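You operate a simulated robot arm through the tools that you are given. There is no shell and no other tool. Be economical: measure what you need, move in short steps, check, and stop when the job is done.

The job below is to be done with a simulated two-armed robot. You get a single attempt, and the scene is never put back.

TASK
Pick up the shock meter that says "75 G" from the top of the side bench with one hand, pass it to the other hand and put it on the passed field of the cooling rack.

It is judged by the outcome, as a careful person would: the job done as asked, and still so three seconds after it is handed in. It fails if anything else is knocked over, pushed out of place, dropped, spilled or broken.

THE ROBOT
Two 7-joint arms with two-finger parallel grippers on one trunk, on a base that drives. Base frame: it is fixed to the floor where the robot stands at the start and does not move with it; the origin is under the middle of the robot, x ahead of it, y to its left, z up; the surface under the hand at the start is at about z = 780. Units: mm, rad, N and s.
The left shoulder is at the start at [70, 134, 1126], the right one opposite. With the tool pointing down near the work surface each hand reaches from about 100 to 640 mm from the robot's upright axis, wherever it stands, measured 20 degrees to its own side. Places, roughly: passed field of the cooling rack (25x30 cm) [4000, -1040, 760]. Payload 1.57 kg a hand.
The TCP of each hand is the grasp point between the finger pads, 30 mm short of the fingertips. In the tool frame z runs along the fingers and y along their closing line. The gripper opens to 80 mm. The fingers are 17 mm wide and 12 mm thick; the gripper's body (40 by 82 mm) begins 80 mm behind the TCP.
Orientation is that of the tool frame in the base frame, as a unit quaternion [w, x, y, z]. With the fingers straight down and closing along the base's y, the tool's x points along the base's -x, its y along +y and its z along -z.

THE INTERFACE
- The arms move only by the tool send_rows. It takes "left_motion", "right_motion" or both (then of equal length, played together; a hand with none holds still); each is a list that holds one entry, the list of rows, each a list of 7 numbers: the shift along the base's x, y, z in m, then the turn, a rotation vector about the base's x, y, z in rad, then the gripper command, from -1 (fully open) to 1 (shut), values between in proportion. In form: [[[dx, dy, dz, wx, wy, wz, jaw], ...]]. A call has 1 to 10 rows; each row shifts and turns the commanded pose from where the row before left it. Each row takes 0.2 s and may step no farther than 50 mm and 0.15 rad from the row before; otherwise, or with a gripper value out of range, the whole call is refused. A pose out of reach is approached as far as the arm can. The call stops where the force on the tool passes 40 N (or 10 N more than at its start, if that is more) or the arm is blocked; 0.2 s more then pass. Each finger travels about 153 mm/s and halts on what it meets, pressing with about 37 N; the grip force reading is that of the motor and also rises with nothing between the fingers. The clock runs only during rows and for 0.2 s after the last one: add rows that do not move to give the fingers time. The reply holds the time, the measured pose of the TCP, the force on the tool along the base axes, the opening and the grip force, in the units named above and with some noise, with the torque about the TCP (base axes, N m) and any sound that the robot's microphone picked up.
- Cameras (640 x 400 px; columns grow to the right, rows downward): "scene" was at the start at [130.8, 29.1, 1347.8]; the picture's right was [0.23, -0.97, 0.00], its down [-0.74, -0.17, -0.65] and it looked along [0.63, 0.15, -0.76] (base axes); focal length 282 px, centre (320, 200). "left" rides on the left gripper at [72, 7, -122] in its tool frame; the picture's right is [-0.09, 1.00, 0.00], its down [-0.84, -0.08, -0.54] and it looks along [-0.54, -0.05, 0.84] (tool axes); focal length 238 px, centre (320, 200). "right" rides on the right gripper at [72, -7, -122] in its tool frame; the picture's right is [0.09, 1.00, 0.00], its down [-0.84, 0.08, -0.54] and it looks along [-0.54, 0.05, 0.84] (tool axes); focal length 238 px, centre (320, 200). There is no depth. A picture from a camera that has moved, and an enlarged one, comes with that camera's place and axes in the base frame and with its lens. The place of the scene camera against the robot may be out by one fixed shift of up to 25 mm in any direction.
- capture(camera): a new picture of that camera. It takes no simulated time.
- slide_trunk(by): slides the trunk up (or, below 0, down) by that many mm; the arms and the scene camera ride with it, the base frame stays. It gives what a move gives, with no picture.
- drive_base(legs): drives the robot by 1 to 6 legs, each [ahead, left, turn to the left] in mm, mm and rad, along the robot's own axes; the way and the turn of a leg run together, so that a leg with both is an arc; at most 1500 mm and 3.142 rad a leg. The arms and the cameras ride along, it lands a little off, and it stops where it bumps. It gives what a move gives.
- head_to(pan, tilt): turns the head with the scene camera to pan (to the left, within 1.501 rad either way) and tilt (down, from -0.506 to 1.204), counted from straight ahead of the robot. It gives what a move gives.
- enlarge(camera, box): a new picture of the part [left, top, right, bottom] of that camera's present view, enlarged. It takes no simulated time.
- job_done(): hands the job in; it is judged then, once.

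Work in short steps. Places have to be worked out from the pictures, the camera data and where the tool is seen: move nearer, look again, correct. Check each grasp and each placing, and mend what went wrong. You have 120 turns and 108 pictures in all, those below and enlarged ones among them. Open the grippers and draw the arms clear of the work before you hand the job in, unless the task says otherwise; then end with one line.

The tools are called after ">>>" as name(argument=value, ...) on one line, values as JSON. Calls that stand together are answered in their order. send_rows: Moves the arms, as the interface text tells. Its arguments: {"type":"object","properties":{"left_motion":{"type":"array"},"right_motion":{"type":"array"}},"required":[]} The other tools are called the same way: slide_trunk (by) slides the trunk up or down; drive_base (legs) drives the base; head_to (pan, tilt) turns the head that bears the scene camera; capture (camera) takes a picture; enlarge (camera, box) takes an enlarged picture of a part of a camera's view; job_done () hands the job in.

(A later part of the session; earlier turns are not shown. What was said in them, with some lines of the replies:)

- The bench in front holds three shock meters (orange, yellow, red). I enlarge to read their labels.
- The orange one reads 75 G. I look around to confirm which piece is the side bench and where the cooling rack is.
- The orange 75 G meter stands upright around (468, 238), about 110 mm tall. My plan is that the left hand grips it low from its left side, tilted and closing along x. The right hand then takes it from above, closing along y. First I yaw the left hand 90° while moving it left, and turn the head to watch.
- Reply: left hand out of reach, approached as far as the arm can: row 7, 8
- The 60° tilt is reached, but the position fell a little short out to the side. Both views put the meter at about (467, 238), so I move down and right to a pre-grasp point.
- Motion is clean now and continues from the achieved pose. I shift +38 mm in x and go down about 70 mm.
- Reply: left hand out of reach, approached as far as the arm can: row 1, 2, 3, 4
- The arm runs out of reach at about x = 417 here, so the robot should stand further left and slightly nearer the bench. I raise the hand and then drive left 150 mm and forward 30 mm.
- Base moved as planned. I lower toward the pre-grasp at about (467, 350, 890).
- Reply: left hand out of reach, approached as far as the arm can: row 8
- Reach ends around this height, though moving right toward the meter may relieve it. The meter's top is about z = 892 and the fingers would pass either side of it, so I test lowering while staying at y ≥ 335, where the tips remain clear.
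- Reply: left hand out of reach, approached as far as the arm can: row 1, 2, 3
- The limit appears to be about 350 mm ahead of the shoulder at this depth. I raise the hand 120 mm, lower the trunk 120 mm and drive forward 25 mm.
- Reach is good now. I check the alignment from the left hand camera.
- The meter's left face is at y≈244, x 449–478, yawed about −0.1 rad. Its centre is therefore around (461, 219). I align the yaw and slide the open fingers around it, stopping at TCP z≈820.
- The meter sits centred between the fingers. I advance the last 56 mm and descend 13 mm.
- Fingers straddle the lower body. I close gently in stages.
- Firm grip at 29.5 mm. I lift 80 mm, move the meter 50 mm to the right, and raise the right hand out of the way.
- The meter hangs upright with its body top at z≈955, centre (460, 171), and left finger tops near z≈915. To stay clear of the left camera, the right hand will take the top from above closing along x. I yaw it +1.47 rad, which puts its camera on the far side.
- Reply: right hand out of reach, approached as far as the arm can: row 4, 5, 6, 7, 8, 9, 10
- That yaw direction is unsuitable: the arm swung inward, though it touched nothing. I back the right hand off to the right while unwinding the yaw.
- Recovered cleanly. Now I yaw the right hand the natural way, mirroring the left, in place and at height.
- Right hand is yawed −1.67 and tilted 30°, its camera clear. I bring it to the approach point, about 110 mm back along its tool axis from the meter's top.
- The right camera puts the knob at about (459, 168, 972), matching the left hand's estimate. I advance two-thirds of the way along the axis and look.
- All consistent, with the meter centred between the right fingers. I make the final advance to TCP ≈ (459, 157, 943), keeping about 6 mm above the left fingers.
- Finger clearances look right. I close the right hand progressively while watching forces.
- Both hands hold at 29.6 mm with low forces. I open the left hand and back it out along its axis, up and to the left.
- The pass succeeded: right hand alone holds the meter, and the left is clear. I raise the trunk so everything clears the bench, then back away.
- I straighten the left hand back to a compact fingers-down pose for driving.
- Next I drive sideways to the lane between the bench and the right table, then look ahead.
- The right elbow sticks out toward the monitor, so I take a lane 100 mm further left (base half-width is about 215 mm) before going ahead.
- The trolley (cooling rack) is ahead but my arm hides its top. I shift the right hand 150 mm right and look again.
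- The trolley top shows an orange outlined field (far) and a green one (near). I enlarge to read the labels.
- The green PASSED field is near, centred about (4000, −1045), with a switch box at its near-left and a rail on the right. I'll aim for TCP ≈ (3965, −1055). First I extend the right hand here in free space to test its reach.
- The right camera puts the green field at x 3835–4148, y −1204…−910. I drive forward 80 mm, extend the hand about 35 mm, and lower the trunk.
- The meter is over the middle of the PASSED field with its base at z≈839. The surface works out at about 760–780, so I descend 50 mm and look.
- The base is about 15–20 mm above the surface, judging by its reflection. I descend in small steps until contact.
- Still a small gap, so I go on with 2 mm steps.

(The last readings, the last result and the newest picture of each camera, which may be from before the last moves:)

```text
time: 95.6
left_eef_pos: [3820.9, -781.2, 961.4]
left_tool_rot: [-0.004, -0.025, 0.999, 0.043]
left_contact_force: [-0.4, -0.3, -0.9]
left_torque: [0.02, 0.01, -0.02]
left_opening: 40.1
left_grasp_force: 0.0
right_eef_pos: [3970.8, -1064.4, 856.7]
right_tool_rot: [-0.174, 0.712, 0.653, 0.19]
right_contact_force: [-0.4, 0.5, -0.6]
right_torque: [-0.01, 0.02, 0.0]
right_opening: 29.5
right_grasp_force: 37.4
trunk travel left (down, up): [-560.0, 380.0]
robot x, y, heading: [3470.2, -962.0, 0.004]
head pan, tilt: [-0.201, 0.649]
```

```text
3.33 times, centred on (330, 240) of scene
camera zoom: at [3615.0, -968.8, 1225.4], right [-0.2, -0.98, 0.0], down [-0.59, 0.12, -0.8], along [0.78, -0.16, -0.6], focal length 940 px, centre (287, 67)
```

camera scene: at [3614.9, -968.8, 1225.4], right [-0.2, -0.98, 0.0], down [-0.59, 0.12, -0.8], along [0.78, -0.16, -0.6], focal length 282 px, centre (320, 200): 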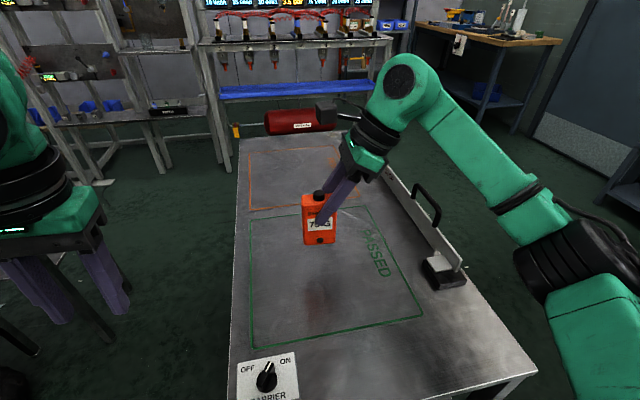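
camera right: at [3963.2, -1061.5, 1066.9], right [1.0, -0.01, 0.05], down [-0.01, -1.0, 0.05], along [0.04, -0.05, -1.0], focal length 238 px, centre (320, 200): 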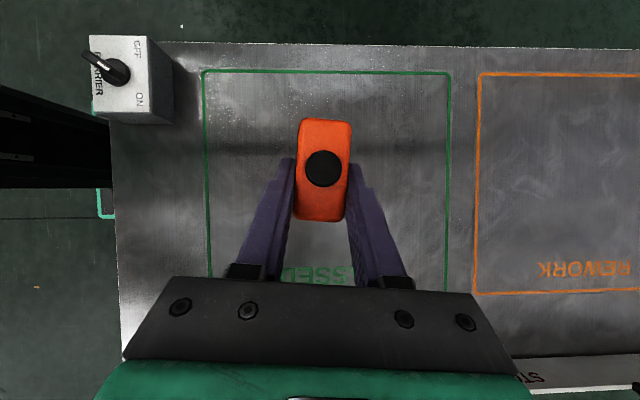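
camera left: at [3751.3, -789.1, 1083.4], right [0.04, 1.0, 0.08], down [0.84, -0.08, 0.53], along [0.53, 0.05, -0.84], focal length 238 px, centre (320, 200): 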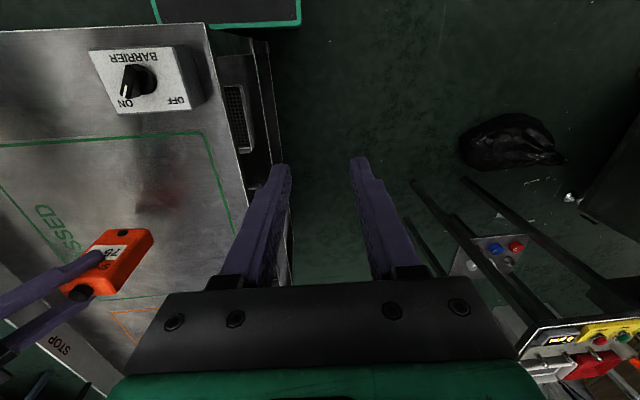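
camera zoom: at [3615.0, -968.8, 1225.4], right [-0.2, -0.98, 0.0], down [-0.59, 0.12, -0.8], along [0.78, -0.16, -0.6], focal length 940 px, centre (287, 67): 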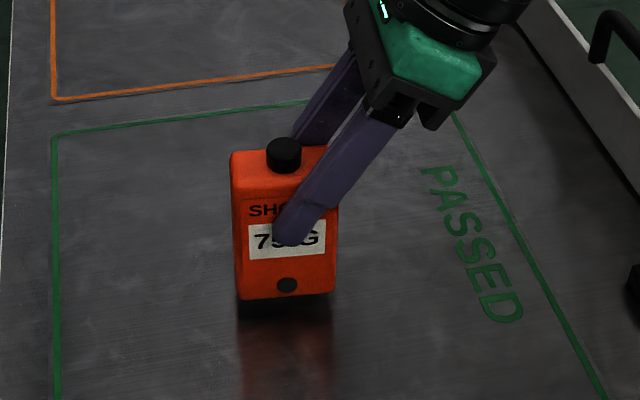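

Closer still with no contact force. I continue.

>>> send_rows(right_motion=[[[0, 0, -0.0015, 0, 0, 0, 1], [0, 0, -0.0015, 0, 0, 0, 1], [0, 0, -0.0015, 0, 0, 0, 1], [0, 0, -0.0015, 0, 0, 0, 1], [0, 0, 0, 0, 0, 0, 1]]])

>>> send_rows(right_motion=[[[0, 0, -0.0015, 0, 0, 0, 1], [0, 0, -0.0015, 0, 0, 0, 1], [0, 0, 0, 0, 0, 0, 1]]])

>>> enlarge(camera="scene", box=[270, 180, 390, 300])

```text
time: 96.8
left_eef_pos: [3820.2, -780.9, 961.3]
left_tool_rot: [-0.004, -0.025, 0.999, 0.043]
left_contact_force: [0.3, 0.2, 0.3]
left_torque: [0.01, -0.01, 0.02]
left_opening: 40.2
left_grasp_force: 0.0
right_eef_pos: [3971.0, -1063.8, 850.6]
right_tool_rot: [-0.173, 0.713, 0.652, 0.189]
right_contact_force: [-0.3, -0.5, -1.0]
right_torque: [-0.03, -0.01, 0.01]
right_opening: 29.4
right_grasp_force: 37.0
trunk travel left (down, up): [-560.0, 380.0]
robot x, y, heading: [3477.6, -958.5, 0.002]
head pan, tilt: [-0.201, 0.649]
```

```text
time: 97.6
left_eef_pos: [3821.3, -780.8, 961.1]
left_tool_rot: [-0.003, -0.025, 0.999, 0.042]
left_contact_force: [-0.3, 0.2, -1.0]
left_torque: [0.0, 0.0, -0.02]
left_opening: 39.9
left_grasp_force: 0.0
right_eef_pos: [3970.7, -1063.9, 848.5]
right_tool_rot: [-0.174, 0.713, 0.652, 0.191]
right_contact_force: [0.0, 0.5, -0.6]
right_torque: [-0.02, 0.01, 0.01]
right_opening: 29.3
right_grasp_force: 37.0
trunk travel left (down, up): [-560.0, 380.0]
robot x, y, heading: [3469.6, -966.7, -0.002]
head pan, tilt: [-0.201, 0.649]
```

```text
3.33 times, centred on (330, 240) of scene
camera zoom: at [3615.0, -968.8, 1225.4], right [-0.2, -0.98, 0.0], down [-0.59, 0.12, -0.8], along [0.78, -0.16, -0.6], focal length 940 px, centre (287, 67)
```

zoom: 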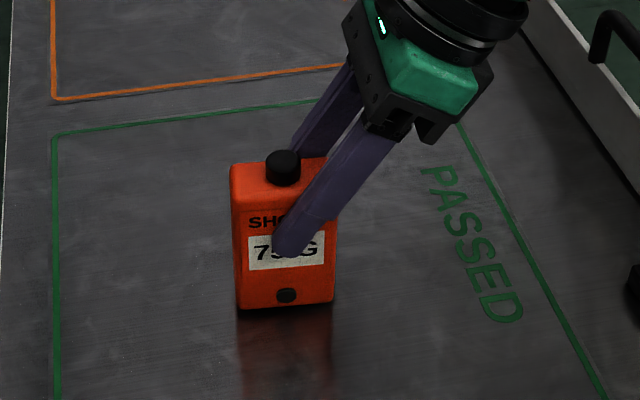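

Nearly touching. I go a few more 1.5 mm steps, checking force.

>>> send_rows(right_motion=[[[0, 0, -0.0015, 0, 0, 0, 1], [0, 0, -0.0015, 0, 0, 0, 1], [0, 0, 0, 0, 0, 0, 1]]])

>>> enlarge(camera="scene", box=[290, 210, 370, 290])

```text
time: 98.4
left_eef_pos: [3820.0, -781.5, 962.5]
left_tool_rot: [-0.003, -0.025, 0.999, 0.043]
left_contact_force: [1.0, 0.7, 0.4]
left_torque: [0.01, -0.02, -0.01]
left_opening: 39.9
left_grasp_force: 0.1
right_eef_pos: [3971.3, -1063.7, 845.0]
right_tool_rot: [-0.174, 0.713, 0.652, 0.19]
right_contact_force: [0.0, -0.6, 2.9]
right_torque: [-0.13, -0.06, 0.0]
right_opening: 29.7
right_grasp_force: 37.0
trunk travel left (down, up): [-560.0, 380.0]
robot x, y, heading: [3476.7, -963.5, -0.004]
head pan, tilt: [-0.201, 0.649]
```

```text
5.00 times, centred on (330, 250) of scene
camera zoom: at [3614.7, -968.8, 1225.5], right [-0.2, -0.98, 0.0], down [-0.59, 0.12, -0.8], along [0.78, -0.16, -0.6], focal length 1410 px, centre (270, -50)
```

zoom: 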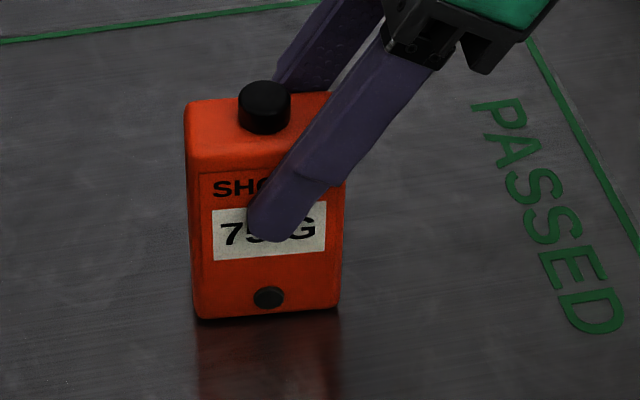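

Contact at TCP z = 845, so the base is at 760. I settle 0.5 mm and open the right hand gently.

>>> send_rows(right_motion=[[[0, 0, -0.0005, 0, 0, 0, 1], [0, 0, 0, 0, 0, 0, 0.25], [0, 0, 0, 0, 0, 0, 0.2], [0, 0, 0, 0, 0, 0, 0.1], [0, 0, 0, 0, 0, 0, -0.2], [0, 0, 0, 0, 0, 0, -0.6], [0, 0, 0, 0, 0, 0, -1], [0, 0, 0, 0, 0, 0, -1], [0, 0, 0, 0, 0, 0, -1]]])

>>> capture(camera="right")

>>> capture(camera="scene")

```text
time: 100.4
left_eef_pos: [3821.2, -782.1, 961.0]
left_tool_rot: [-0.004, -0.026, 0.999, 0.042]
left_contact_force: [-0.9, -0.8, 0.1]
left_torque: [-0.03, 0.02, -0.03]
left_opening: 39.9
left_grasp_force: 0.0
right_eef_pos: [3970.0, -1064.4, 844.0]
right_tool_rot: [-0.174, 0.713, 0.652, 0.19]
right_contact_force: [-0.6, -0.1, -0.2]
right_torque: [0.01, 0.0, 0.01]
right_opening: 80.0
right_grasp_force: 0.1
trunk travel left (down, up): [-560.0, 380.0]
robot x, y, heading: [3474.3, -959.1, 0.002]
head pan, tilt: [-0.201, 0.649]
```

```text
43 pictures are left
camera right: at [3963.4, -1061.3, 986.2], right [1.0, -0.01, 0.05], down [-0.01, -1.0, 0.05], along [0.04, -0.05, -1.0], focal length 238 px, centre (320, 200)
```

right: 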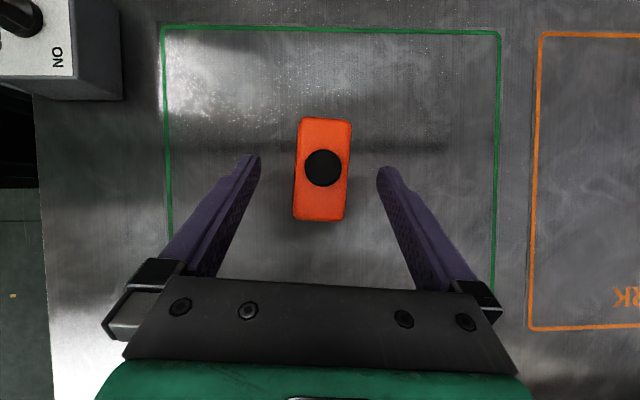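

```text
42 pictures are left
camera scene: at [3614.9, -968.8, 1225.4], right [-0.2, -0.98, 0.0], down [-0.59, 0.12, -0.8], along [0.78, -0.16, -0.6], focal length 282 px, centre (320, 200)
```

scene: 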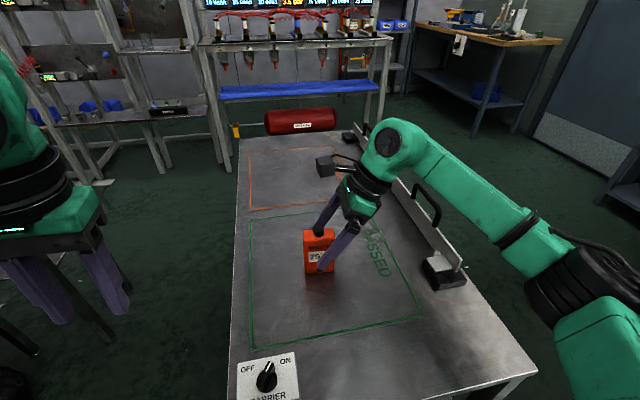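

The meter stands free in the PASSED field. I withdraw the right hand along its axis and then up.

>>> send_rows(right_motion=[[[0, -0.006, 0.011, 0, 0, 0, -1], [0, -0.01, 0.018, 0, 0, 0, -1], [0, -0.015, 0.026, 0, 0, 0, -1], [0, -0.015, 0.026, 0, 0, 0, -1], [0, -0.015, 0.026, 0, 0, 0, -1], [0, -0.01, 0.03, 0, 0, 0, -1], [0, 0, 0.03, 0, 0, 0, -1]]])

>>> slide_trunk(by=150)

>>> drive_base(legs=[[-350, 0, 0]])

>>> capture(camera="scene")

```text
time: 102.0
left_eef_pos: [3819.9, -780.3, 962.0]
left_tool_rot: [-0.003, -0.026, 0.999, 0.042]
left_contact_force: [0.4, 0.1, 0.9]
left_torque: [-0.03, 0.0, 0.0]
left_opening: 39.8
left_grasp_force: 0.1
right_eef_pos: [3971.2, -1134.3, 1010.8]
right_tool_rot: [-0.174, 0.713, 0.653, 0.189]
right_contact_force: [-0.3, 0.2, 0.2]
right_torque: [0.0, -0.02, -0.02]
right_opening: 80.0
right_grasp_force: 0.0
trunk travel left (down, up): [-560.0, 380.0]
robot x, y, heading: [3473.1, -965.7, -0.002]
head pan, tilt: [-0.201, 0.649]
```

```text
time: 103.8
left_eef_pos: [3821.2, -781.0, 1110.9]
left_tool_rot: [-0.003, -0.025, 0.999, 0.043]
left_contact_force: [-0.7, 0.2, 0.0]
left_torque: [0.04, -0.02, 0.0]
left_opening: 40.0
left_grasp_force: 0.0
right_eef_pos: [3970.3, -1134.2, 1160.4]
right_tool_rot: [-0.175, 0.712, 0.652, 0.19]
right_contact_force: [-0.1, 0.7, 0.3]
right_torque: [0.01, -0.03, 0.0]
right_opening: 79.9
right_grasp_force: 0.0
trunk travel left (down, up): [-710.0, 230.0]
robot x, y, heading: [3475.9, -961.8, -0.004]
head pan, tilt: [-0.201, 0.649]
```

```text
time: 106.0
left_eef_pos: [3468.7, -780.8, 1111.4]
left_tool_rot: [-0.004, -0.028, 0.999, 0.042]
left_contact_force: [0.0, -0.7, -0.5]
left_torque: [0.01, -0.01, 0.02]
left_opening: 40.0
left_grasp_force: 0.1
right_eef_pos: [3620.4, -1133.1, 1160.8]
right_tool_rot: [-0.175, 0.712, 0.653, 0.189]
right_contact_force: [-0.5, -0.8, -0.2]
right_torque: [0.01, 0.03, 0.0]
right_opening: 79.6
right_grasp_force: 0.1
trunk travel left (down, up): [-710.0, 230.0]
robot x, y, heading: [3125.7, -965.8, 0.003]
head pan, tilt: [-0.201, 0.649]
```

```text
41 pictures are left
camera scene: at [3264.3, -969.0, 1375.3], right [-0.19, -0.98, 0.0], down [-0.59, 0.12, -0.8], along [0.78, -0.16, -0.61], focal length 282 px, centre (320, 200)
```

scene: 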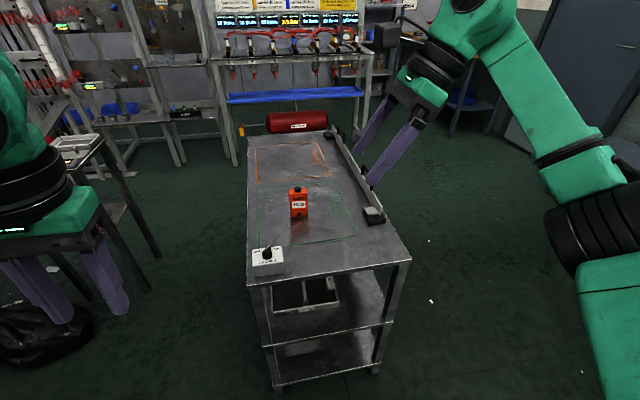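

The meter stands upright inside the PASSED field, and nothing else on the rack has moved. I open the left gripper fully and hand in.

>>> send_rows(left_motion=[[[0, 0, 0, 0, 0, 0, -1], [0, 0, 0, 0, 0, 0, -1]]])

>>> job_done()

```text
time: 106.7
left_eef_pos: [3468.9, -779.6, 1112.1]
left_tool_rot: [-0.003, -0.028, 0.999, 0.043]
left_contact_force: [-0.6, 1.2, -0.4]
left_torque: [0.0, 0.02, 0.0]
left_opening: 80.2
left_grasp_force: 0.1
right_eef_pos: [3618.7, -1133.0, 1160.4]
right_tool_rot: [-0.174, 0.712, 0.653, 0.191]
right_contact_force: [-0.3, 0.4, -0.2]
right_torque: [0.02, 0.03, -0.01]
right_opening: 79.8
right_grasp_force: 0.1
trunk travel left (down, up): [-710.0, 230.0]
robot x, y, heading: [3120.3, -964.5, 0.006]
head pan, tilt: [-0.201, 0.649]
```

```text
The job is handed in.
```

The left hand picked up the 75 G shock meter and passed it to the right hand, which stood it upright in the PASSED field of the cooling rack; I saw nothing else moved or knocked over.
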